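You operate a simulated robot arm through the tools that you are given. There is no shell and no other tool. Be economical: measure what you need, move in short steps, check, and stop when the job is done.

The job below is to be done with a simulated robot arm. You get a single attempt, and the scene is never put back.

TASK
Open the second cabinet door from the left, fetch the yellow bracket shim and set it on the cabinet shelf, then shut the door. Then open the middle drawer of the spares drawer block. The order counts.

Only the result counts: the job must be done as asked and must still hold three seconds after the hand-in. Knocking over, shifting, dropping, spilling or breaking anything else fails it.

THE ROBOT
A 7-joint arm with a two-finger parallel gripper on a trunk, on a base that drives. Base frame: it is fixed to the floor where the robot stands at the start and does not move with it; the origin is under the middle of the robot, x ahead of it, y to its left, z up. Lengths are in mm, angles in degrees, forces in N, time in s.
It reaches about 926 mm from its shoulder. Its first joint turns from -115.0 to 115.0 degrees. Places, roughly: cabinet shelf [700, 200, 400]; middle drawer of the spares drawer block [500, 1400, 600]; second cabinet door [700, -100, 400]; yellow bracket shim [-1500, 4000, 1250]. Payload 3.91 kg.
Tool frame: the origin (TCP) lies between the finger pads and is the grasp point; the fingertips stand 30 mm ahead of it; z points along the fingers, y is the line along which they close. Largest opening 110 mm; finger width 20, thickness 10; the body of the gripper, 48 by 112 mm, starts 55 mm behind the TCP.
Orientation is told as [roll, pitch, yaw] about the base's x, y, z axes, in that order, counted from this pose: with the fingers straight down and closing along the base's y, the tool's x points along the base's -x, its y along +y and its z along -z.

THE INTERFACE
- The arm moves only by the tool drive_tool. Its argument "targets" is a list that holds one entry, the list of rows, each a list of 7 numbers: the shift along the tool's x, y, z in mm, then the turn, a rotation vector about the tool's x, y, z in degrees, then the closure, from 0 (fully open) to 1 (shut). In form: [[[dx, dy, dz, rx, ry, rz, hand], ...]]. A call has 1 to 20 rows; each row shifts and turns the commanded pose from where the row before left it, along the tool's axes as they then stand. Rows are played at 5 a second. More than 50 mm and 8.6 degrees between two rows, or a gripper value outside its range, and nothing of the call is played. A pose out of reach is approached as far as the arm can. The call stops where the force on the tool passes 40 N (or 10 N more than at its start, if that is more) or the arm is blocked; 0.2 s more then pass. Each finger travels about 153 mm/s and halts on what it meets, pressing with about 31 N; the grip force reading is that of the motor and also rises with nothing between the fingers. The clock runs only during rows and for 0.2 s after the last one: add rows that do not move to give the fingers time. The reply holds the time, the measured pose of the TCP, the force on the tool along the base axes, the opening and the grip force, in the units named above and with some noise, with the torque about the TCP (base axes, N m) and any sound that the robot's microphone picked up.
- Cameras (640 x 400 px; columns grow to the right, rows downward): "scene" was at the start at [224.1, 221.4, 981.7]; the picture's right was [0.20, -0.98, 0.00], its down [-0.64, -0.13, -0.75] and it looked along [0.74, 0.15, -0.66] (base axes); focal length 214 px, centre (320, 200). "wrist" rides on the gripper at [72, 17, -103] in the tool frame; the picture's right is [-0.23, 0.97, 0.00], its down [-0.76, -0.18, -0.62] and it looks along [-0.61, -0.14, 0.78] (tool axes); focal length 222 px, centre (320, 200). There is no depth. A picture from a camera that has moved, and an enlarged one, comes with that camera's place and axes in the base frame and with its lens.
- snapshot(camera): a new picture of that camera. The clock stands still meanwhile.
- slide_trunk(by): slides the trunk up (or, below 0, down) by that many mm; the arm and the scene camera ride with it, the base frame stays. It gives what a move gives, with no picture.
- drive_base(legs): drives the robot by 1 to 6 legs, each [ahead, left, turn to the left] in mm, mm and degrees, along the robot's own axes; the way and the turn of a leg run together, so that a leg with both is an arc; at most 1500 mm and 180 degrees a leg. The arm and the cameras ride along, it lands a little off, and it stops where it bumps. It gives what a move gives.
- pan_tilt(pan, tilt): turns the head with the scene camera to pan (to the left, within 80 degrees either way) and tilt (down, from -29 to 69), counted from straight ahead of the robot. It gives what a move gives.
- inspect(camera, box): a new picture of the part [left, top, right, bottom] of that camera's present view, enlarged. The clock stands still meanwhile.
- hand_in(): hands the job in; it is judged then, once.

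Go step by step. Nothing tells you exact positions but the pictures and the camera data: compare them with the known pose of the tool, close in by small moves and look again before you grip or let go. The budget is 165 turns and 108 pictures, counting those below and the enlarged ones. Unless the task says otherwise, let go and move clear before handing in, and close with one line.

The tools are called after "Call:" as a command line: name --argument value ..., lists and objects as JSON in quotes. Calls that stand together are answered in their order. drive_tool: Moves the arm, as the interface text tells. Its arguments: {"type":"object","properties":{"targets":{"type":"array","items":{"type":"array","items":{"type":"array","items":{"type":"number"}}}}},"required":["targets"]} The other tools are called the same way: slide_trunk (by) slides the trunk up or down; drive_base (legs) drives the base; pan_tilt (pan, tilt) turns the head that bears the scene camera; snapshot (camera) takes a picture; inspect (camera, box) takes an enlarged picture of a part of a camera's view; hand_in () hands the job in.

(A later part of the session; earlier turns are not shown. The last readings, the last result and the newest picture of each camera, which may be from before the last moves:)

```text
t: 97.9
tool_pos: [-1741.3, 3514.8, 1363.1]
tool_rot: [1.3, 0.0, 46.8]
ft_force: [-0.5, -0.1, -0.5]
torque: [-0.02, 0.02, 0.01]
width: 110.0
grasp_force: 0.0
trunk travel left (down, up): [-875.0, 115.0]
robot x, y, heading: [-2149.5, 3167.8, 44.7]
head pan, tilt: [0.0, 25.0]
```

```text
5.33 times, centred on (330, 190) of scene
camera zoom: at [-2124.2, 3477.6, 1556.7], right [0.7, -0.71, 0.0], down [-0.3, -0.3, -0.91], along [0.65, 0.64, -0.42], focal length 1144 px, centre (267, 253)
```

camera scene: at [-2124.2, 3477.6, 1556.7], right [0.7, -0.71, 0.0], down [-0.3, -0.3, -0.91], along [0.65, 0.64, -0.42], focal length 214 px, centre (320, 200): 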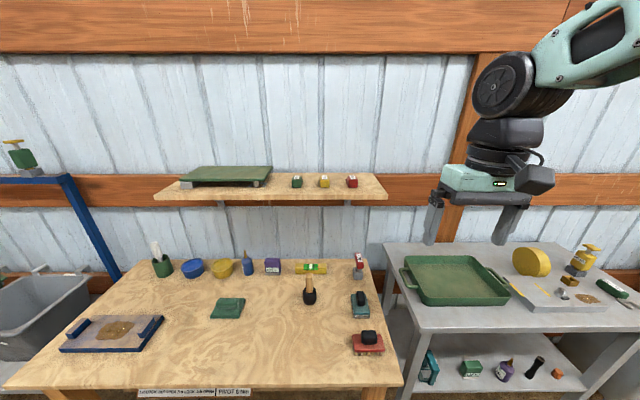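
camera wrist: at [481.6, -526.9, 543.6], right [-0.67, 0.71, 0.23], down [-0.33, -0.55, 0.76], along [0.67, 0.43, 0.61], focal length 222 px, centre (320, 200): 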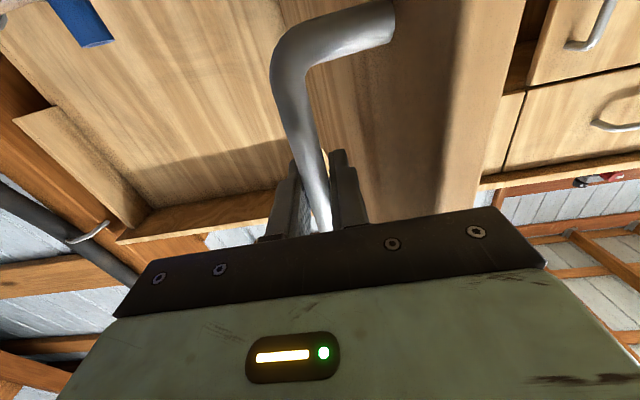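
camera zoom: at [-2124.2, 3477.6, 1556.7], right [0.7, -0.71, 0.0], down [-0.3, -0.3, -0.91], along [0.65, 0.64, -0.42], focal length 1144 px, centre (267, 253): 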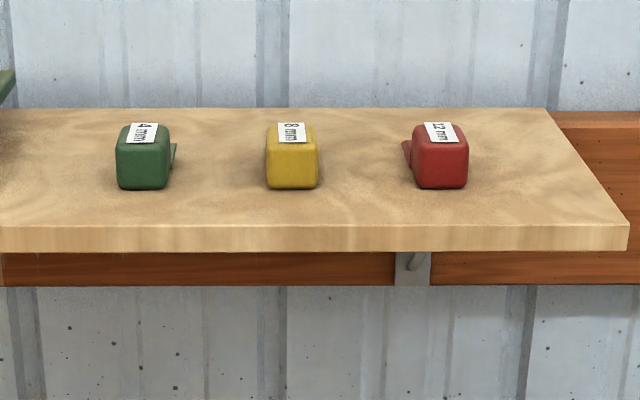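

The yellow shim (8 mm label) is a small block ~36 mm wide on the shelf. I move the base closer and left, then tilt the gripper to 30° below horizontal for the grasp.

Call:
drive_base --legs '[[130, 190, 0]]'

Call:
drive_tool --targets '[[[0, 0, 0, 0, -8, 0, 0], [0, 0, 0, 0, -8, 0, 0], [0, 0, 0, 0, -8, 0, 0], [0, 0, 0, 0, -8, 0, 0], [0, 0, 0, 0, -8, 0, 0], [0, 0, 0, 0, -8, 0, 0], [0, 0, 0, 0, -8, 0, 0], [0, 0, 0, 0, -4, 0, 0]]]'

Call:
snapshot --camera "scene"

Call:
snapshot --camera "wrist"

```text
t: 99.6
tool_pos: [-1783.5, 3742.1, 1363.0]
tool_rot: [1.6, 0.0, 46.7]
ft_force: [0.8, 0.4, -0.4]
torque: [-0.02, 0.0, 0.03]
width: 109.7
grasp_force: 0.1
trunk travel left (down, up): [-875.0, 115.0]
robot x, y, heading: [-2188.7, 3393.9, 44.6]
head pan, tilt: [0.0, 25.0]
```

```text
t: 101.4
tool_pos: [-1750.8, 3780.2, 1368.5]
tool_rot: [1.5, -55.0, 44.8]
ft_force: [0.3, -0.1, -0.5]
torque: [-0.03, 0.01, 0.01]
width: 110.0
grasp_force: 0.0
out of reach, approached as far as the arm can: row 4, 5, 6, 7, 8
trunk travel left (down, up): [-875.0, 115.0]
robot x, y, heading: [-2191.9, 3394.0, 45.0]
head pan, tilt: [0.0, 25.0]
```

```text
73 pictures are left
camera scene: at [-2166.7, 3703.7, 1556.7], right [0.7, -0.71, 0.0], down [-0.3, -0.3, -0.91], along [0.64, 0.64, -0.42], focal length 214 px, centre (320, 200)
```

scene: 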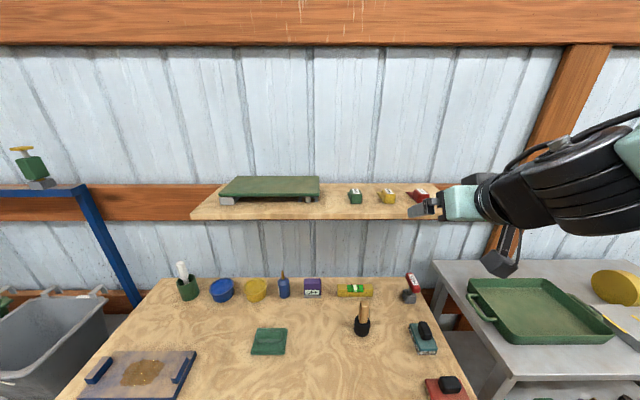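

```text
72 pictures are left
camera wrist: at [-1849.8, 3700.3, 1370.0], right [-0.61, 0.77, 0.2], down [0.09, -0.18, 0.98], along [0.79, 0.61, 0.04], focal length 222 px, centre (320, 200)
```

wrist: 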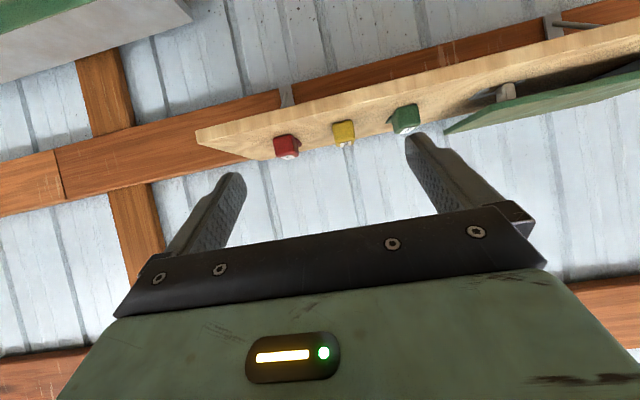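

Triangulated: yellow shim centre ≈ (-1596, 3976, 1289), shelf top ≈1270. I move to a pre-grasp point 80 mm off along the tilted approach.

Call:
drive_tool --targets '[[[-15, 5.5, 35, 0, 0, 0, 0], [-15, 5.5, 35, 0, 0, 0, 0], [-15, 5.5, 35, 0, 0, 0, 0], [-15, 5.5, 35, 0, 0, 0, 0], [-15, 5.5, 35, 0, 0, 0, 0], [-15, 5.5, 37, 0, 0, 0, 0], [0, 0, 0, 0, 0, 0, 0]]]'

Call:
snapshot --camera "wrist"

Call:
inspect --camera "scene" --box '[320, 150, 480, 250]'

```text
t: 103.0
tool_pos: [-1618.1, 3964.5, 1327.2]
tool_rot: [1.8, -56.2, 44.7]
ft_force: [-1.3, 0.1, 0.2]
torque: [-0.04, 0.0, -0.01]
width: 110.1
grasp_force: 0.0
trunk travel left (down, up): [-875.0, 115.0]
robot x, y, heading: [-2187.3, 3392.8, 44.6]
head pan, tilt: [0.0, 25.0]
```

```text
71 pictures are left
camera wrist: at [-1716.3, 3885.3, 1324.9], right [-0.61, 0.76, 0.21], down [0.07, -0.2, 0.98], along [0.79, 0.61, 0.07], focal length 222 px, centre (320, 200)
```

wrist: 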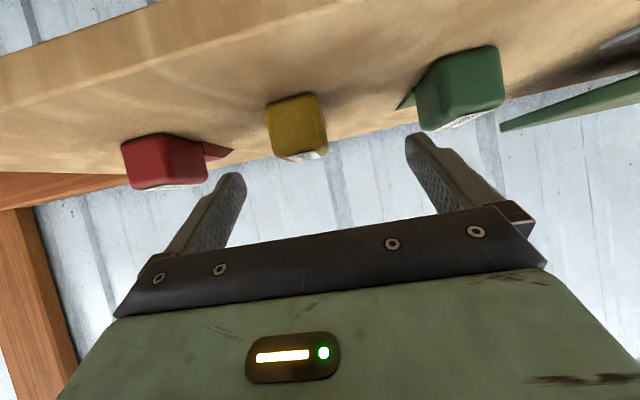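

```text
4.00 times, centred on (400, 200) of scene
camera zoom: at [-2166.5, 3703.9, 1556.6], right [0.7, -0.71, 0.0], down [-0.3, -0.3, -0.91], along [0.64, 0.64, -0.42], focal length 858 px, centre (0, 200)
```

zoom: 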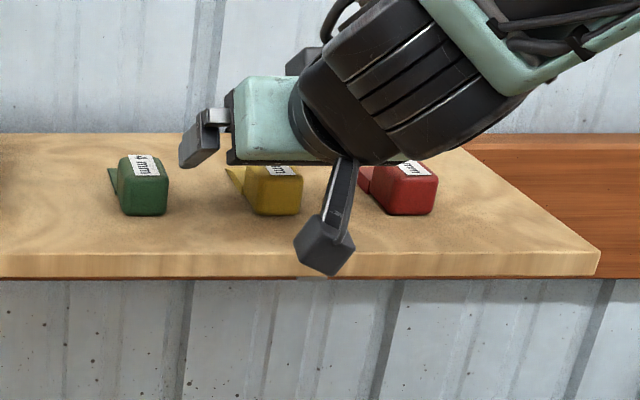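

The fingers straddle the yellow shim from above-behind. I narrow the opening a little, lower 28 mm and go 18 mm forward.

Call:
drive_tool --targets '[[[0, -6, 0, 0, 0, 0, 0.25], [7, 0, 10, 0, 0, 0, 0.25], [6, 0, 10, 0, 0, 0, 0.25], [0, 0, 9, 0, 0, 0, 0.25], [0, 0, 0, 0, 0, 0, 0.25]]]'

Call:
snapshot --camera "wrist"

Call:
inspect --camera "scene" --box '[320, 150, 480, 250]'

```text
t: 104.2
tool_pos: [-1602.0, 3974.6, 1300.4]
tool_rot: [1.8, -56.3, 44.7]
ft_force: [-0.2, -0.3, 0.3]
torque: [0.04, -0.02, -0.03]
width: 82.6
grasp_force: 0.1
trunk travel left (down, up): [-875.0, 115.0]
robot x, y, heading: [-2192.1, 3389.3, 44.8]
head pan, tilt: [0.0, 25.0]
```

```text
69 pictures are left
camera wrist: at [-1700.8, 3894.8, 1298.3], right [-0.61, 0.76, 0.21], down [0.07, -0.2, 0.98], along [0.79, 0.61, 0.07], focal length 222 px, centre (320, 200)
```

wrist: 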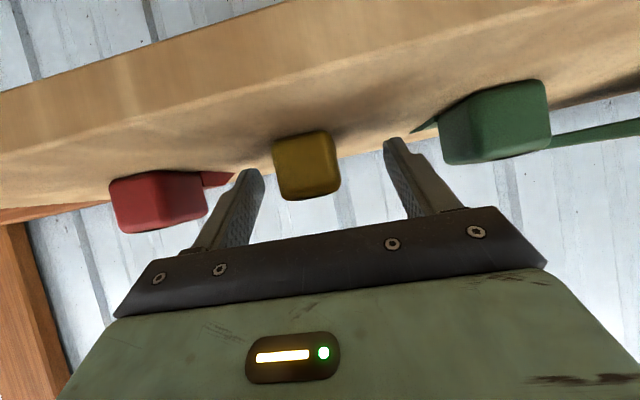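

```text
4.00 times, centred on (400, 200) of scene
camera zoom: at [-2166.6, 3703.8, 1556.6], right [0.7, -0.71, 0.0], down [-0.3, -0.3, -0.91], along [0.64, 0.64, -0.42], focal length 858 px, centre (0, 200)
```

zoom: 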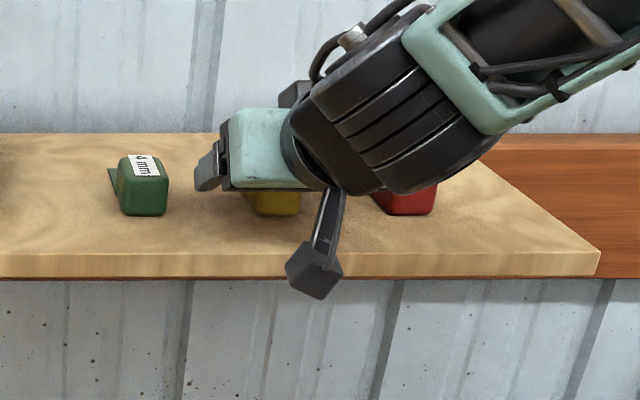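

The shim is ~8 mm off-centre between the fingers; I narrow the opening, shift right, and check.

Call:
drive_tool --targets '[[[0, 0, 0, 0, 0, 0, 0.42], [0, -4, 0, 0, 0, 0, 0.42], [0, -4, 2, 0, 0, 0, 0.45], [0, 0, 0, 0, 0, 0, 0.5]]]'

Call:
snapshot --camera "wrist"

```text
t: 105.2
tool_pos: [-1594.6, 3970.9, 1298.8]
tool_rot: [1.8, -56.2, 44.7]
ft_force: [-1.0, 0.2, -0.1]
torque: [0.01, 0.02, 0.01]
width: 54.9
grasp_force: 0.1
trunk travel left (down, up): [-875.0, 115.0]
robot x, y, heading: [-2186.5, 3391.6, 44.6]
head pan, tilt: [0.0, 25.0]
```

```text
67 pictures are left
camera wrist: at [-1693.9, 3890.5, 1296.3], right [-0.61, 0.76, 0.21], down [0.07, -0.2, 0.98], along [0.79, 0.61, 0.07], focal length 222 px, centre (320, 200)
```

wrist: 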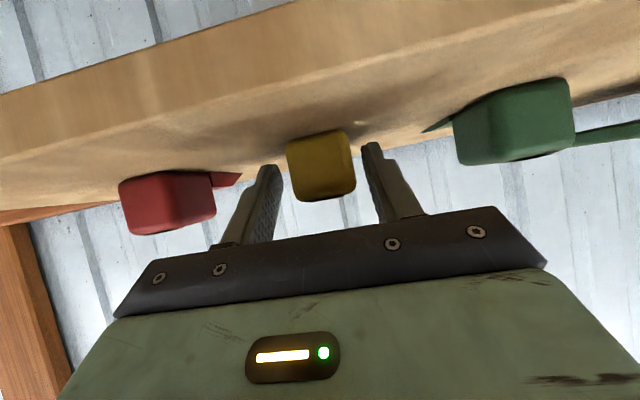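

Call:
drive_tool --targets '[[[0, 0, 0, 0, 0, 0, 0.6], [0, 0, 0, 0, 0, 0, 0.7], [0, 0, 0, 0, 0, 0, 0.85], [0, 0, 0, 0, 0, 0, 0.85], [0, 0, 0, 0, 0, 0, 1], [0, 0, 0, 0, 0, 0, 1]]]'

Call:
snapshot --camera "wrist"

```text
t: 106.6
tool_pos: [-1596.0, 3969.1, 1299.2]
tool_rot: [1.8, -56.3, 44.6]
ft_force: [1.3, -0.5, 1.1]
torque: [-0.02, -0.04, 0.03]
width: 33.4
grasp_force: 31.1
trunk travel left (down, up): [-875.0, 115.0]
robot x, y, heading: [-2189.2, 3392.0, 44.5]
head pan, tilt: [0.0, 25.0]
```

```text
66 pictures are left
camera wrist: at [-1693.9, 3890.5, 1296.5], right [-0.61, 0.76, 0.21], down [0.07, -0.2, 0.98], along [0.79, 0.61, 0.07], focal length 222 px, centre (320, 200)
```

wrist: 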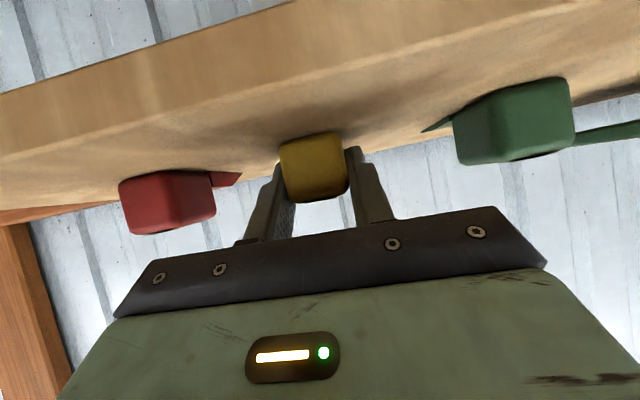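

Gripped at 33 mm. I lift straight up and look.

Call:
drive_tool --targets '[[[-12, 0, -8, 0, 0, 0, 1], [-17, 0, -11, 0, 0, 0, 1], [-17, 0, -11, 0, 0, 0, 1], [-17, 0, -11, 0, 0, 0, 1]]]'

Call:
snapshot --camera "wrist"

Call:
inspect --camera "scene" --box '[320, 130, 480, 230]'

```text
t: 107.6
tool_pos: [-1593.8, 3969.8, 1374.2]
tool_rot: [1.7, -56.3, 44.8]
ft_force: [0.0, 0.0, 0.6]
torque: [0.01, -0.02, 0.0]
width: 0.3
grasp_force: 30.9
trunk travel left (down, up): [-875.0, 115.0]
robot x, y, heading: [-2190.3, 3390.4, 44.4]
head pan, tilt: [0.0, 25.0]
```

```text
65 pictures are left
camera wrist: at [-1692.4, 3889.7, 1371.2], right [-0.61, 0.76, 0.21], down [0.07, -0.2, 0.98], along [0.79, 0.61, 0.07], focal length 222 px, centre (320, 200)
```

wrist: 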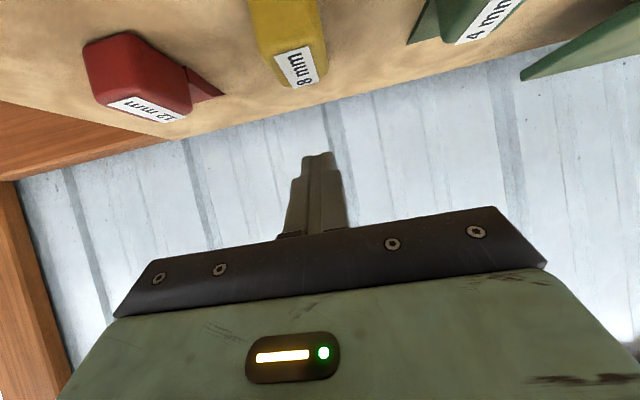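

```text
4.00 times, centred on (400, 180) of scene
camera zoom: at [-2166.6, 3703.9, 1556.6], right [0.7, -0.71, 0.0], down [-0.3, -0.3, -0.91], along [0.64, 0.64, -0.42], focal length 858 px, centre (0, 280)
```

zoom: 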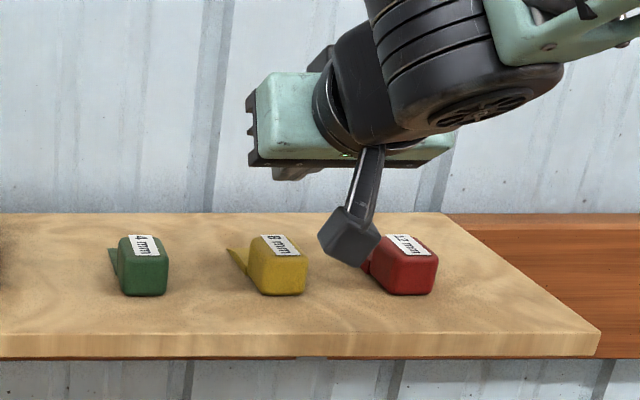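

The shim slipped out and stays on the shelf: I held only its front rounded part. It has a fin behind the block, so I look closely to grip deeper.

Call:
inspect --camera "scene" --box '[340, 170, 440, 220]'

Call:
inspect --camera "wrist" --box '[60, 0, 560, 140]'

```text
6.40 times, centred on (390, 195) of scene
camera zoom: at [-2166.6, 3703.9, 1556.6], right [0.7, -0.71, 0.0], down [-0.3, -0.3, -0.91], along [0.64, 0.64, -0.42], focal length 1373 px, centre (-128, 232)
```

zoom: 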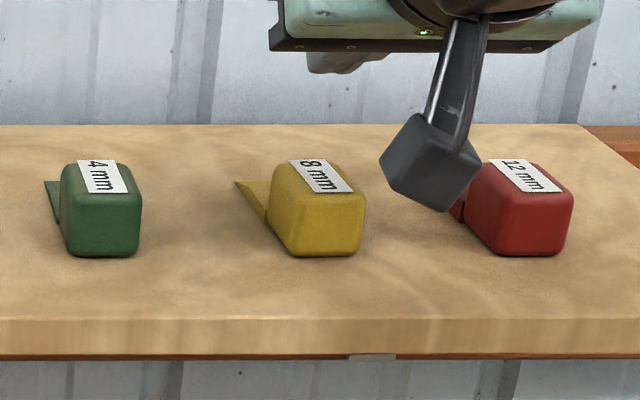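

```text
1.28 times, centred on (310, 70) of wrist
camera zoom: at [-1692.4, 3889.7, 1371.2], right [-0.61, 0.76, 0.21], down [0.07, -0.2, 0.98], along [0.79, 0.61, 0.07], focal length 284 px, centre (333, 366)
```

zoom: 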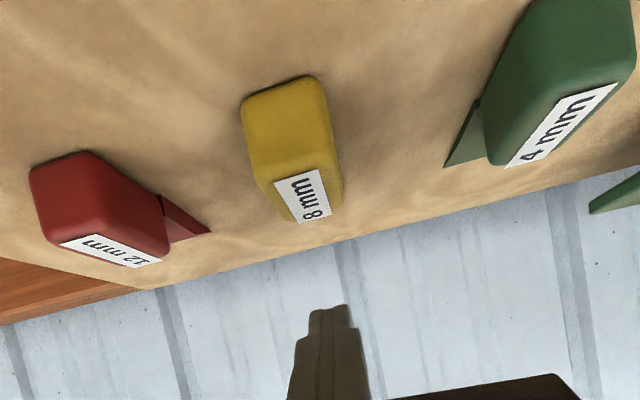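

The block spans fwd ~45 mm and only ~32 mm height, with a fin behind. I'll grasp flatter (15° tilt), lower and deeper. First I flatten the gripper in the air.

Call:
drive_tool --targets '[[[0, 0, -15, 0, 0, 0, 0.7], [0, 0, -15, 0, -6, 0, 0.45], [0, 0, 0, 0, -7, 0, 0.45], [0, 0, 0, 0, -6, 0, 0.45], [0, 0, 0, 0, 0, 0, 0.45]]]'

Call:
snapshot --camera "wrist"

```text
t: 108.8
tool_pos: [-1611.6, 3951.2, 1391.5]
tool_rot: [4.2, -75.4, 42.3]
ft_force: [-0.1, 0.2, 0.1]
torque: [0.0, -0.03, 0.01]
width: 60.4
grasp_force: 0.0
trunk travel left (down, up): [-875.0, 115.0]
robot x, y, heading: [-2188.4, 3394.4, 44.7]
head pan, tilt: [0.0, 25.0]
```

```text
61 pictures are left
camera wrist: at [-1705.0, 3878.4, 1347.2], right [-0.66, 0.71, 0.24], down [-0.14, -0.43, 0.89], along [0.74, 0.55, 0.39], focal length 222 px, centre (320, 200)
```

wrist: 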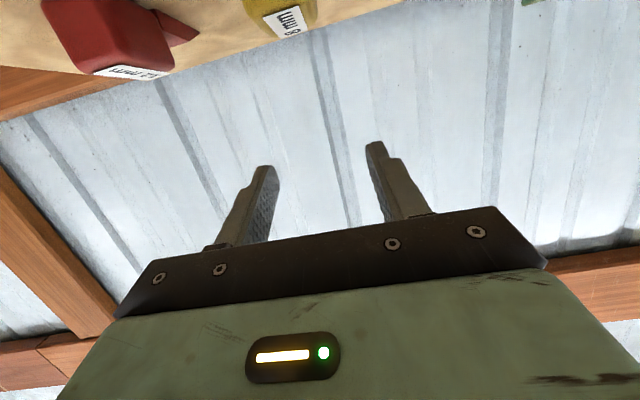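

Call:
drive_tool --targets '[[[24.2, 0, 6.3, 0, 0, 0, 0.45], [24.2, 0, 6.3, 0, 0, 0, 0.45], [24.2, 0, 6.3, 0, 0, 0, 0.45], [22, 0, 5.5, 0, 0, 0, 0.45], [0, 0, 0, 0, 0, 0, 0.45]]]'

Call:
snapshot --camera "wrist"

Call:
inspect --camera "scene" --box '[340, 150, 460, 225]'

```text
t: 110.0
tool_pos: [-1611.9, 3954.1, 1290.3]
tool_rot: [3.9, -75.3, 42.5]
ft_force: [-1.3, -0.2, 0.1]
torque: [-0.01, 0.02, -0.01]
width: 60.6
grasp_force: 0.0
trunk travel left (down, up): [-875.0, 115.0]
robot x, y, heading: [-2186.3, 3390.7, 44.7]
head pan, tilt: [0.0, 25.0]
```

```text
60 pictures are left
camera wrist: at [-1706.7, 3881.1, 1248.7], right [-0.66, 0.71, 0.24], down [-0.14, -0.43, 0.89], along [0.74, 0.55, 0.39], focal length 222 px, centre (320, 200)
```

wrist: 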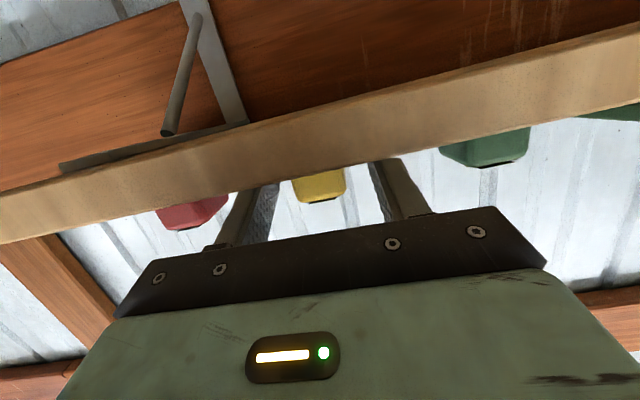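

```text
5.33 times, centred on (400, 188) of scene
camera zoom: at [-2166.6, 3703.8, 1556.6], right [0.7, -0.71, 0.0], down [-0.3, -0.3, -0.91], along [0.64, 0.64, -0.42], focal length 1144 px, centre (-107, 267)
```

zoom: 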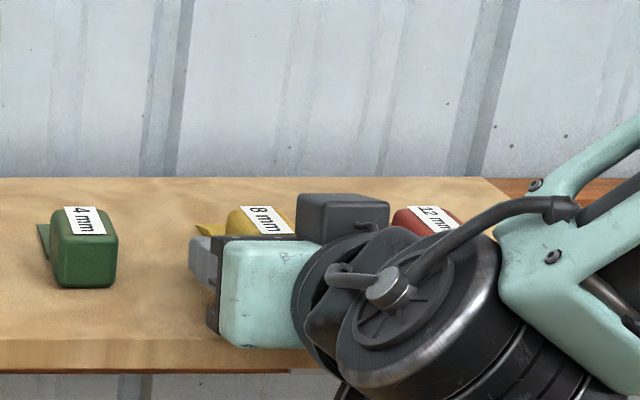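

Aligned at height; now 44 mm straight forward, then close.

Call:
drive_tool --targets '[[[-3.7, 0, 14.2, 0, 0, 0, 0.45], [-3.7, 0, 14.2, 0, 0, 0, 0.45], [-3.7, 0, 14.2, 0, 0, 0, 0.45], [0, 0, 0, 0, 0, 0, 0.45]]]'

Call:
snapshot --camera "wrist"

```text
t: 111.0
tool_pos: [-1581.9, 3984.6, 1292.4]
tool_rot: [3.8, -75.3, 42.6]
ft_force: [0.3, 0.8, 0.1]
torque: [0.02, -0.02, -0.01]
width: 60.7
grasp_force: 0.1
trunk travel left (down, up): [-875.0, 115.0]
robot x, y, heading: [-2189.8, 3394.8, 44.8]
head pan, tilt: [0.0, 25.0]
```

```text
58 pictures are left
camera wrist: at [-1676.0, 3911.6, 1249.2], right [-0.66, 0.71, 0.24], down [-0.14, -0.43, 0.89], along [0.74, 0.55, 0.39], focal length 222 px, centre (320, 200)
```

wrist: 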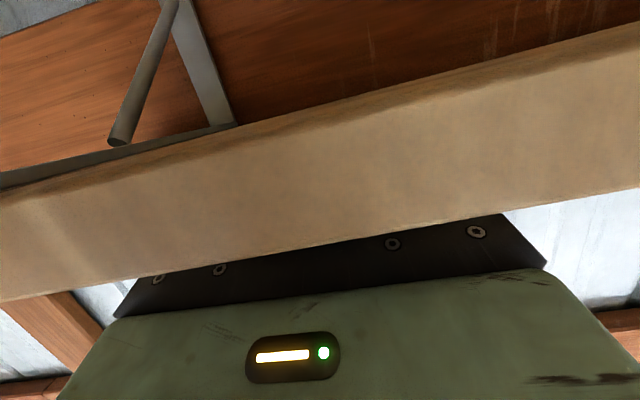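

Call:
drive_tool --targets '[[[2.5, 0, 0.5, 0, 0, 0, 0.45], [0, 0, 0, 0, 0, 0, 0.6], [0, 0, 0, 0, 0, 0, 0.75], [0, 0, 0, 0, 0, 0, 1], [0, 0, 0, 0, 0, 0, 1], [0, 0, 0, 0, 0, 0, 1]]]'

Call:
drive_tool --targets '[[[-10, 0, -2.6, 0, 0, 0, 1], [-10, 0, -2.6, 0, 0, 0, 1], [-10, 0, -2.6, 0, 0, 0, 1], [-10, 0, -2.6, 0, 0, 0, 1]]]'

Call:
inspect --camera "scene" --box '[340, 150, 460, 225]'

```text
t: 112.4
tool_pos: [-1580.8, 3985.1, 1290.1]
tool_rot: [3.8, -75.3, 42.4]
ft_force: [0.1, 0.5, 0.3]
torque: [0.01, 0.05, 0.0]
width: 33.7
grasp_force: 31.2
trunk travel left (down, up): [-875.0, 115.0]
robot x, y, heading: [-2187.8, 3394.6, 44.7]
head pan, tilt: [0.0, 25.0]
```

```text
t: 113.4
tool_pos: [-1579.8, 3984.2, 1332.0]
tool_rot: [3.9, -75.3, 42.3]
ft_force: [0.0, 1.3, -1.1]
torque: [-0.01, 0.01, 0.01]
width: 33.6
grasp_force: 31.2
trunk travel left (down, up): [-875.0, 115.0]
robot x, y, heading: [-2189.4, 3398.5, 44.4]
head pan, tilt: [0.0, 25.0]
```

```text
5.33 times, centred on (400, 188) of scene
camera zoom: at [-2166.6, 3703.9, 1556.6], right [0.7, -0.71, 0.0], down [-0.3, -0.3, -0.91], along [0.64, 0.64, -0.42], focal length 1144 px, centre (-107, 267)
```

zoom: 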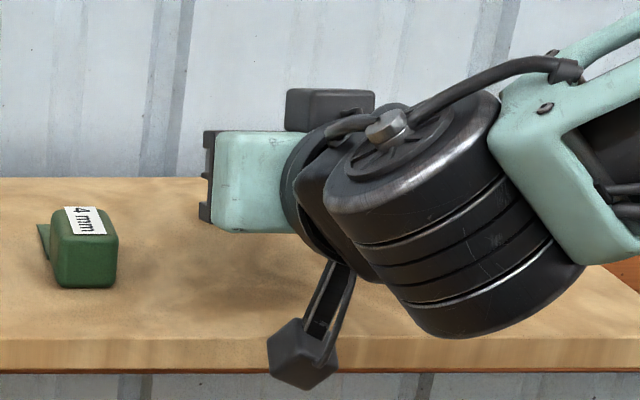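

The shim is held (33.6 mm) and lifted. I back away from the shelf and check the grip.

Call:
drive_base --legs '[[-350, 0, 0]]'

Call:
snapshot --camera "wrist"

Call:
snapshot --camera "scene"

```text
t: 115.7
tool_pos: [-1839.1, 3731.2, 1331.2]
tool_rot: [3.9, -75.3, 42.7]
ft_force: [-0.5, -0.4, -1.0]
torque: [0.0, 0.03, -0.02]
width: 33.7
grasp_force: 31.1
trunk travel left (down, up): [-875.0, 115.0]
robot x, y, heading: [-2444.8, 3138.1, 45.1]
head pan, tilt: [0.0, 25.0]
```

```text
56 pictures are left
camera wrist: at [-1932.3, 3657.7, 1288.8], right [-0.66, 0.71, 0.24], down [-0.14, -0.43, 0.89], along [0.74, 0.56, 0.39], focal length 222 px, centre (320, 200)
```

wrist: 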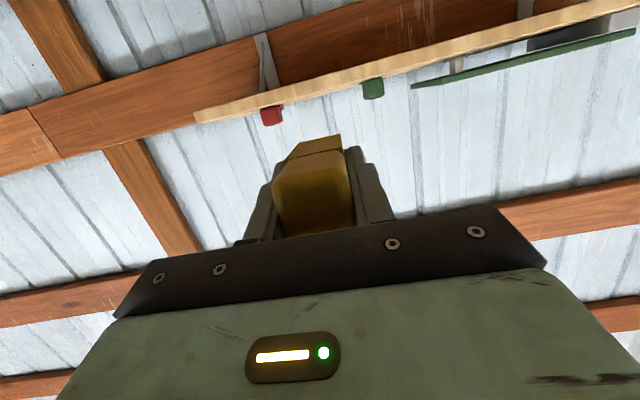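

```text
55 pictures are left
camera scene: at [-2422.7, 3450.5, 1556.6], right [0.71, -0.71, 0.0], down [-0.3, -0.3, -0.91], along [0.64, 0.64, -0.42], focal length 214 px, centre (320, 200)
```

scene: 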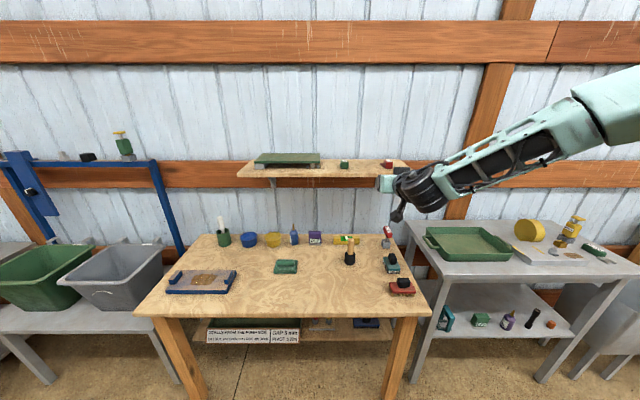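

Grip is solid. I turn to the aisle heading and reverse along the way I came, keeping the arm high.

Call:
drive_base --legs '[[0, 0, 90], [-1300, -62, 0], [-1162, -56, 0]]'

Call:
snapshot --camera "wrist"

```text
t: 131.7
tool_pos: [-1179.2, 2142.0, 1332.0]
tool_rot: [4.0, -75.4, 135.9]
ft_force: [0.0, -0.4, -0.3]
torque: [-0.01, 0.02, -0.01]
width: 33.5
grasp_force: 30.2
trunk travel left (down, up): [-875.0, 115.0]
robot x, y, heading: [-555.4, 1573.1, 138.0]
head pan, tilt: [0.0, 25.0]
```

```text
54 pictures are left
camera wrist: at [-1099.3, 2051.8, 1288.9], right [-0.67, -0.7, 0.24], down [0.44, -0.12, 0.89], along [-0.6, 0.7, 0.39], focal length 222 px, centre (320, 200)
```

wrist: 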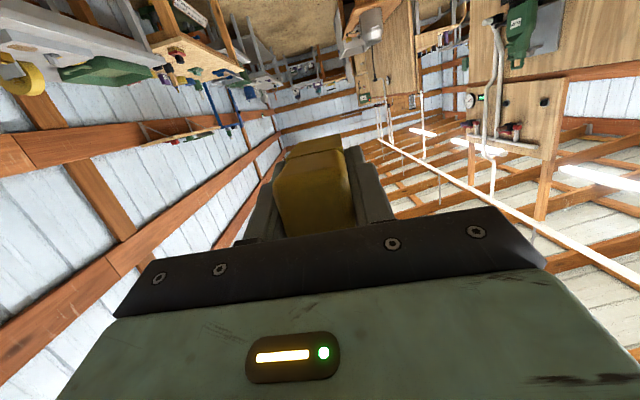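

Call:
drive_base --legs '[[0, 0, -14], [-700, 240, 0], [-466, 94, 0]]'

Call:
pan_tilt --pan -80 --tilt 45

Call:
snapshot --camera "scene"

```text
t: 138.9
tool_pos: [-656.4, 1128.4, 1332.0]
tool_rot: [3.9, -75.4, 121.8]
ft_force: [-0.4, 0.3, -0.7]
torque: [0.03, 0.01, -0.04]
width: 33.5
grasp_force: 30.9
trunk travel left (down, up): [-875.0, 115.0]
robot x, y, heading: [-188.3, 424.7, 124.0]
head pan, tilt: [0.0, 25.0]
```

```text
t: 140.5
tool_pos: [-655.4, 1127.8, 1331.9]
tool_rot: [3.9, -75.3, 121.8]
ft_force: [0.1, -0.2, -1.5]
torque: [0.02, 0.0, -0.03]
width: 33.4
grasp_force: 31.3
trunk travel left (down, up): [-875.0, 115.0]
robot x, y, heading: [-187.8, 423.2, 124.1]
head pan, tilt: [-80.0, 45.0]
```

```text
53 pictures are left
camera scene: at [-380.1, 482.3, 1526.1], right [0.7, -0.72, 0.0], down [-0.51, -0.49, -0.71], along [0.51, 0.49, -0.71], focal length 214 px, centre (320, 200)
```

scene: 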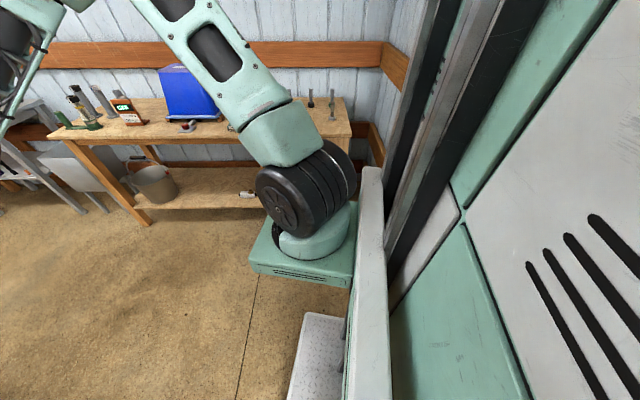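

Call:
drive_base --legs '[[-165, 176, 0], [0, 0, 7], [-317, 414, 0], [-716, 560, 0]]'

Call:
pan_tilt --pan -70 --tilt 30

Call:
snapshot --camera "scene"

```text
t: 145.9
tool_pos: [-895.8, 311.5, 1336.2]
tool_rot: [4.0, -76.0, 128.2]
ft_force: [0.1, 0.3, -0.2]
torque: [0.0, 0.05, 0.0]
width: 33.9
grasp_force: 30.8
trunk travel left (down, up): [-875.0, 115.0]
robot x, y, heading: [-346.6, -334.5, 131.4]
head pan, tilt: [-80.0, 45.0]
stopped in leg 4: the force on the tool passed its limit (the readings are from after the stop); the commanded pose is now the measured one
```

```text
t: 146.7
tool_pos: [-896.1, 312.6, 1335.7]
tool_rot: [3.9, -76.0, 128.2]
ft_force: [-0.1, 0.2, -0.2]
torque: [0.01, 0.01, -0.02]
width: 33.6
grasp_force: 30.8
trunk travel left (down, up): [-875.0, 115.0]
robot x, y, heading: [-345.4, -333.6, 131.5]
head pan, tilt: [-70.0, 30.0]
```

```text
52 pictures are left
camera scene: at [-550.9, -284.5, 1548.6], right [0.88, -0.48, 0.0], down [-0.24, -0.44, -0.87], along [0.42, 0.76, -0.5], focal length 214 px, centre (320, 200)
```

scene: 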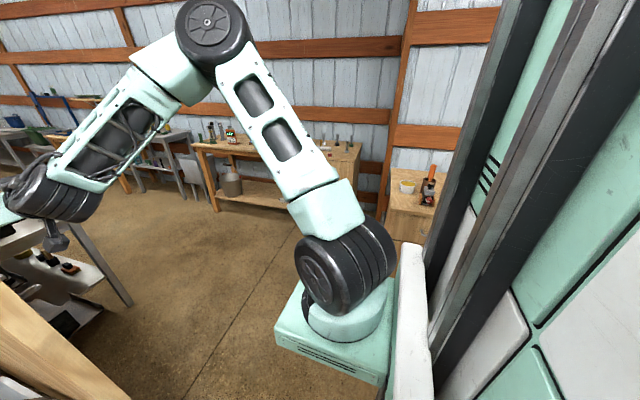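

The extended tool brushed the partition panel; shim still held. I sidestep away, reverse past the panel's end, then move left.

Call:
drive_base --legs '[[0, -60, 0], [-400, 0, 0], [-330, 600, 0]]'

Call:
snapshot --camera "wrist"

```text
t: 153.2
tool_pos: [-811.1, -597.5, 1337.5]
tool_rot: [3.9, -75.9, 128.7]
ft_force: [0.2, -0.1, -0.9]
torque: [-0.01, 0.02, 0.01]
width: 33.6
grasp_force: 31.2
trunk travel left (down, up): [-875.0, 115.0]
robot x, y, heading: [-255.3, -1243.0, 131.8]
head pan, tilt: [-70.0, 30.0]
```

```text
51 pictures are left
camera wrist: at [-742.9, -697.6, 1291.6], right [-0.75, -0.61, 0.24], down [0.43, -0.18, 0.89], along [-0.5, 0.77, 0.4], focal length 222 px, centre (320, 200)
```

wrist: 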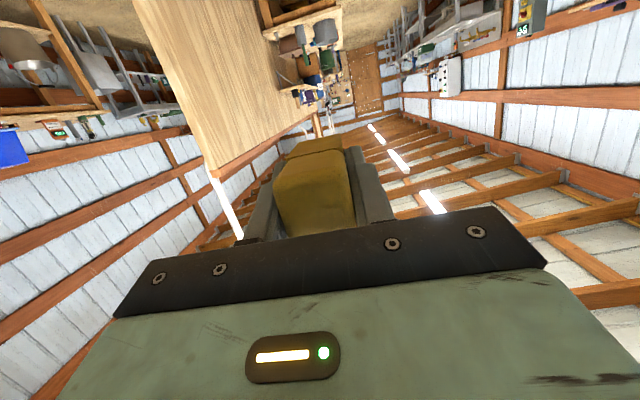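

Call:
drive_base --legs '[[0, 0, -90]]'

Call:
slide_trunk --by -400

Call:
slide_trunk --by -300

Call:
pan_tilt --pan 0 --tilt 25

Call:
snapshot --camera "scene"

```text
t: 157.3
tool_pos: [378.1, -673.0, 1337.1]
tool_rot: [4.0, -76.0, 39.5]
ft_force: [-0.9, -0.5, -0.1]
torque: [0.0, 0.0, -0.05]
width: 33.6
grasp_force: 31.1
trunk travel left (down, up): [-875.0, 115.0]
robot x, y, heading: [-250.7, -1242.5, 42.9]
head pan, tilt: [-70.0, 30.0]
```

```text
t: 161.2
tool_pos: [378.5, -673.7, 936.2]
tool_rot: [3.9, -76.0, 39.6]
ft_force: [0.3, 0.2, -0.6]
torque: [0.02, 0.01, 0.02]
width: 33.7
grasp_force: 30.8
trunk travel left (down, up): [-475.0, 515.0]
robot x, y, heading: [-254.9, -1241.6, 42.3]
head pan, tilt: [-70.0, 30.0]
```

```text
t: 164.2
tool_pos: [377.9, -673.3, 635.1]
tool_rot: [4.0, -75.9, 39.6]
ft_force: [0.6, 0.1, -0.8]
torque: [0.0, -0.03, 0.03]
width: 33.7
grasp_force: 30.9
trunk travel left (down, up): [-175.0, 815.0]
robot x, y, heading: [-254.1, -1239.0, 42.9]
head pan, tilt: [-70.0, 30.0]
```

```text
t: 165.6
tool_pos: [378.4, -675.9, 636.2]
tool_rot: [3.9, -76.0, 39.7]
ft_force: [0.2, 0.6, -0.9]
torque: [-0.01, -0.04, 0.02]
width: 33.7
grasp_force: 31.1
trunk travel left (down, up): [-175.0, 815.0]
robot x, y, heading: [-256.3, -1238.7, 42.7]
head pan, tilt: [0.0, 25.0]
```

```text
50 pictures are left
camera scene: at [-221.7, -930.9, 856.6], right [0.68, -0.74, 0.0], down [-0.31, -0.29, -0.91], along [0.67, 0.61, -0.42], focal length 214 px, centre (320, 200)
```

scene: 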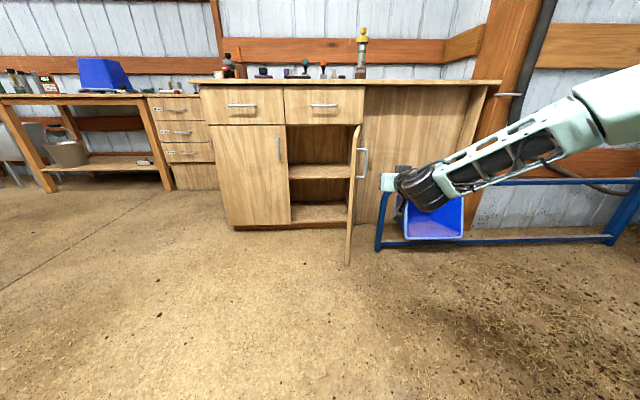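

Call:
inspect --camera "scene" --box '[190, 20, 390, 145]'

Call:
inspect --camera "scene" --box '[250, 100, 410, 270]'

```text
3.20 times, centred on (290, 82) of scene
camera zoom: at [-221.7, -930.9, 856.6], right [0.68, -0.74, 0.0], down [-0.31, -0.29, -0.91], along [0.67, 0.61, -0.42], focal length 686 px, centre (416, 576)
```

zoom: 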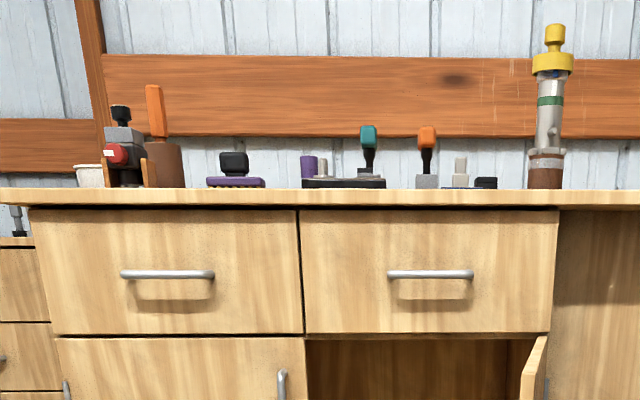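

```text
2.35 times, centred on (330, 185) of scene
camera zoom: at [-221.7, -930.9, 856.6], right [0.68, -0.74, 0.0], down [-0.31, -0.29, -0.91], along [0.67, 0.61, -0.42], focal length 505 px, centre (296, 235)
```

zoom: 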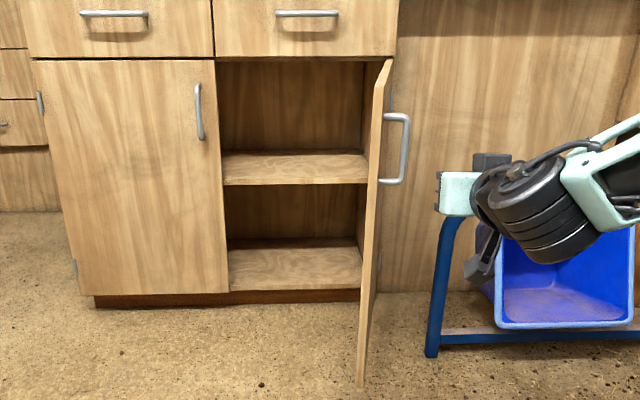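

The cabinet top is undisturbed, and the shelf top is at z≈425 with the opening centre at about (712, -76). The door tip is in the way of my forearm at 80°, so I'll first nudge the door wider with the gripper body: move in front of the opening.

Call:
drive_base --legs '[[0, 214, 0], [351, 0, 0]]'

Call:
snapshot --camera "scene"

```text
t: 169.1
tool_pos: [487.2, -281.9, 635.8]
tool_rot: [3.9, -75.9, 39.6]
ft_force: [-0.1, -0.1, -0.5]
torque: [0.0, -0.02, 0.0]
width: 33.5
grasp_force: 30.7
trunk travel left (down, up): [-175.0, 815.0]
robot x, y, heading: [-141.2, -847.1, 42.9]
head pan, tilt: [0.0, 25.0]
```

```text
47 pictures are left
camera scene: at [-111.9, -538.9, 856.6], right [0.68, -0.73, 0.0], down [-0.31, -0.29, -0.91], along [0.67, 0.62, -0.42], focal length 214 px, centre (320, 200)
```

scene: 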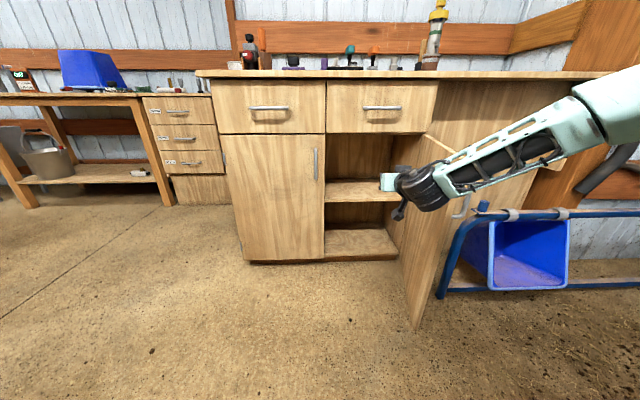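

Call:
drive_base --legs '[[0, -60, 0], [0, -60, 0], [0, -60, 0]]'

Call:
snapshot --camera "scene"

```text
t: 171.2
tool_pos: [611.5, -414.5, 635.5]
tool_rot: [3.9, -75.8, 39.6]
ft_force: [0.1, -0.3, -0.3]
torque: [0.01, -0.01, 0.0]
width: 33.6
grasp_force: 30.7
trunk travel left (down, up): [-175.0, 815.0]
robot x, y, heading: [-26.0, -976.5, 42.8]
head pan, tilt: [0.0, 25.0]
```

```text
46 pictures are left
camera scene: at [11.2, -671.7, 856.6], right [0.68, -0.74, 0.0], down [-0.31, -0.29, -0.91], along [0.67, 0.61, -0.42], focal length 214 px, centre (320, 200)
```

scene: 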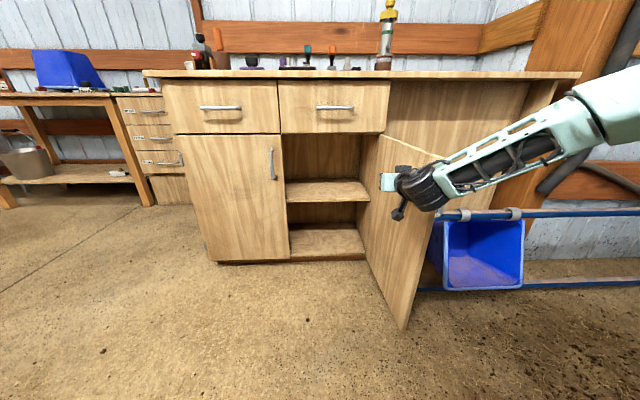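

The door moves freely, now ~101°. A little more.

Call:
drive_base --legs '[[0, -70, 0]]'

Call:
drive_base --legs '[[0, 290, 0]]'

Call:
snapshot --camera "scene"

Call:
snapshot --camera "wrist"

```text
t: 172.2
tool_pos: [640.8, -451.4, 636.8]
tool_rot: [4.3, -75.8, 40.9]
ft_force: [-1.6, -0.5, 0.2]
torque: [-0.01, -0.04, -0.08]
width: 33.5
grasp_force: 30.5
trunk travel left (down, up): [-175.0, 815.0]
robot x, y, heading: [19.2, -1023.8, 43.0]
head pan, tilt: [0.0, 25.0]
stopped in leg 1: the robot was blocked; the commanded pose is now the measured one
```

```text
t: 174.2
tool_pos: [446.0, -239.9, 636.4]
tool_rot: [4.4, -75.8, 40.7]
ft_force: [-1.1, -0.3, 0.5]
torque: [0.0, 0.0, 0.03]
width: 33.4
grasp_force: 30.9
trunk travel left (down, up): [-175.0, 815.0]
robot x, y, heading: [-177.3, -819.2, 42.7]
head pan, tilt: [0.0, 25.0]
```

```text
45 pictures are left
camera scene: at [-143.7, -504.7, 856.6], right [0.68, -0.73, 0.0], down [-0.31, -0.29, -0.91], along [0.67, 0.62, -0.42], focal length 214 px, centre (320, 200)
```

scene: 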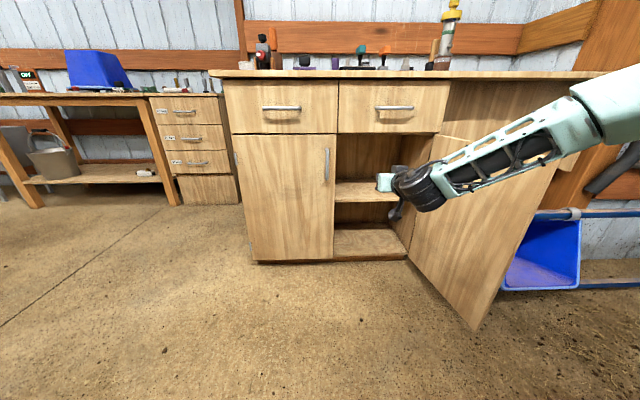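

```text
44 pictures are left
camera wrist: at [351.0, -311.3, 592.3], right [-0.65, 0.72, 0.24], down [-0.16, -0.43, 0.89], along [0.75, 0.54, 0.39], focal length 222 px, centre (320, 200)
```

wrist: 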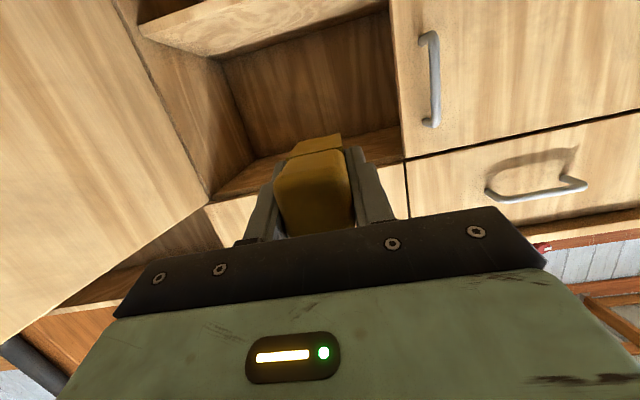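

The door is at ~105°, clear of my arm. I lower the trunk so the shim sits just above shelf height and drive partly in.

Call:
slide_trunk --by -155

Call:
drive_base --legs '[[220, -30, 0]]'

Call:
inspect --camera "scene" --box '[280, 80, 520, 230]'

Call:
snapshot --camera "wrist"

```text
t: 176.0
tool_pos: [445.6, -238.6, 482.4]
tool_rot: [4.4, -75.7, 40.8]
ft_force: [0.1, 0.0, -1.5]
torque: [0.01, 0.0, 0.0]
width: 33.6
grasp_force: 31.0
trunk travel left (down, up): [-20.0, 970.0]
robot x, y, heading: [-177.5, -815.1, 42.8]
head pan, tilt: [0.0, 25.0]
```

```text
t: 177.7
tool_pos: [626.0, -114.7, 481.2]
tool_rot: [4.4, -75.8, 40.8]
ft_force: [0.4, -0.5, -1.1]
torque: [-0.01, 0.0, 0.01]
width: 33.5
grasp_force: 30.7
trunk travel left (down, up): [-20.0, 970.0]
robot x, y, heading: [3.8, -690.9, 42.9]
head pan, tilt: [0.0, 25.0]
```

```text
2.67 times, centred on (400, 155) of scene
camera zoom: at [36.6, -379.4, 701.6], right [0.68, -0.73, 0.0], down [-0.31, -0.29, -0.91], along [0.67, 0.62, -0.42], focal length 572 px, centre (107, 320)
```

zoom: 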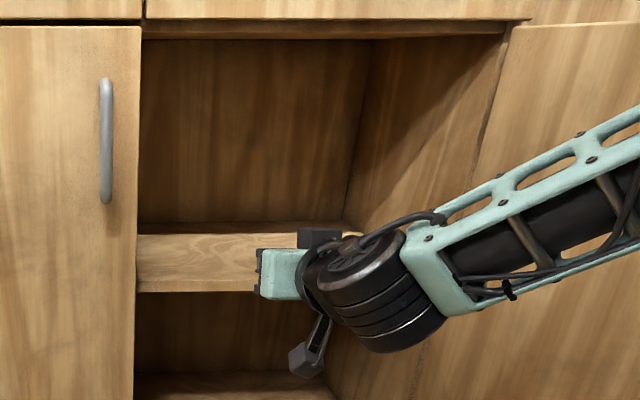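

```text
42 pictures are left
camera wrist: at [531.2, -186.0, 437.3], right [-0.65, 0.72, 0.24], down [-0.16, -0.43, 0.89], along [0.75, 0.54, 0.39], focal length 222 px, centre (320, 200)
```

wrist: 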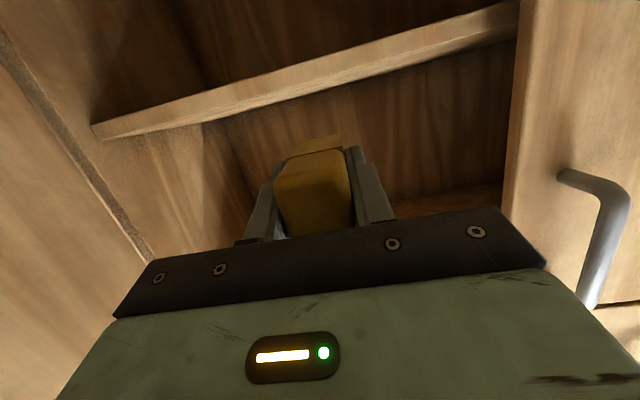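

Shelf top confirmed at z≈424; the shim's bottom is at ≈461. I advance 130 mm with the base, then fine-tune with the arm.

Call:
drive_base --legs '[[130, 0, 0]]'

Call:
snapshot --camera "wrist"

Call:
inspect --camera "scene" --box '[280, 80, 520, 230]'

```text
t: 179.0
tool_pos: [724.1, -26.5, 482.1]
tool_rot: [4.3, -75.9, 40.7]
ft_force: [-0.5, 0.2, -0.2]
torque: [-0.01, 0.02, -0.03]
width: 33.7
grasp_force: 31.3
trunk travel left (down, up): [-20.0, 970.0]
robot x, y, heading: [102.8, -595.7, 42.7]
head pan, tilt: [0.0, 25.0]
```

```text
41 pictures are left
camera wrist: at [630.1, -97.8, 437.3], right [-0.65, 0.73, 0.24], down [-0.16, -0.43, 0.89], along [0.75, 0.53, 0.39], focal length 222 px, centre (320, 200)
```

wrist: 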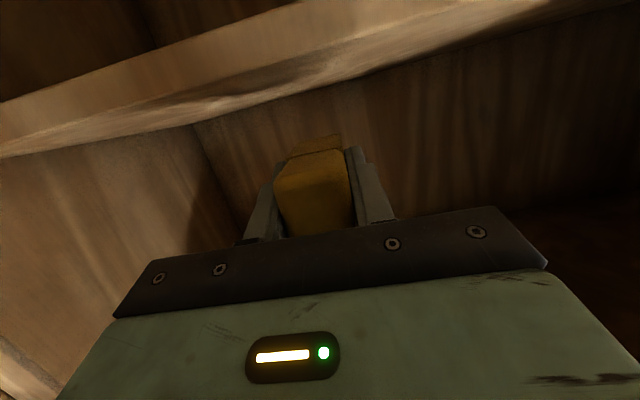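

```text
2.67 times, centred on (400, 155) of scene
camera zoom: at [134.9, -289.7, 701.6], right [0.68, -0.74, 0.0], down [-0.31, -0.29, -0.91], along [0.67, 0.61, -0.42], focal length 572 px, centre (107, 320)
```

zoom: 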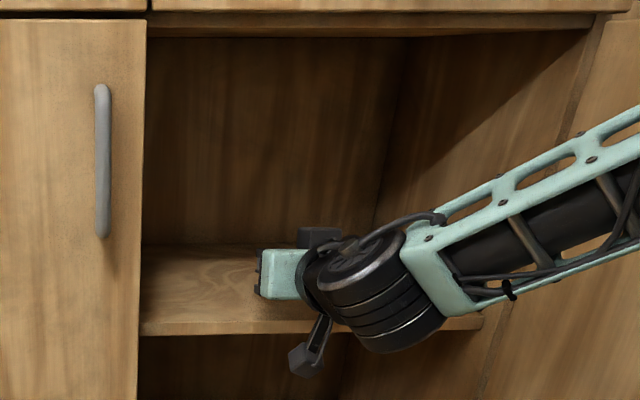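

Call:
drive_tool --targets '[[[-4, 0, 16, 0, 0, 0, 1], [-4, 0, 16, 0, 0, 0, 1], [-4.2, 0, 16.5, 0, 0, 0, 1], [8, 0, 2, 0, 0, 0, 1], [8, 0, 2, 0, 0, 0, 1], [8, 0, 2, 0, 0, 0, 1], [0, 0, 0, 0, 0, 0, 1]]]'

Call:
snapshot --camera "wrist"

Call:
inspect --camera "scene" --box '[300, 130, 460, 230]'

```text
t: 180.6
tool_pos: [760.1, 9.4, 457.6]
tool_rot: [4.5, -75.9, 40.7]
ft_force: [-0.5, 0.1, -0.4]
torque: [0.01, -0.02, -0.01]
width: 33.6
grasp_force: 31.4
trunk travel left (down, up): [-20.0, 970.0]
robot x, y, heading: [100.0, -597.9, 42.6]
head pan, tilt: [0.0, 25.0]
```

```text
39 pictures are left
camera wrist: at [665.7, -61.5, 412.3], right [-0.65, 0.73, 0.24], down [-0.16, -0.43, 0.89], along [0.75, 0.53, 0.39], focal length 222 px, centre (320, 200)
```

wrist: 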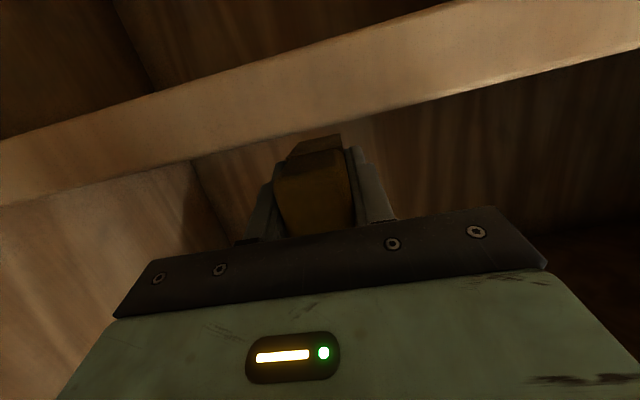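

```text
4.00 times, centred on (380, 180) of scene
camera zoom: at [134.9, -289.7, 701.6], right [0.68, -0.74, 0.0], down [-0.31, -0.29, -0.91], along [0.67, 0.61, -0.42], focal length 858 px, centre (80, 280)
```

zoom: 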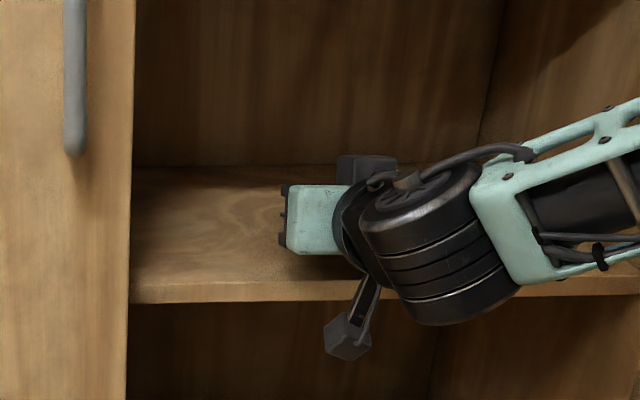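

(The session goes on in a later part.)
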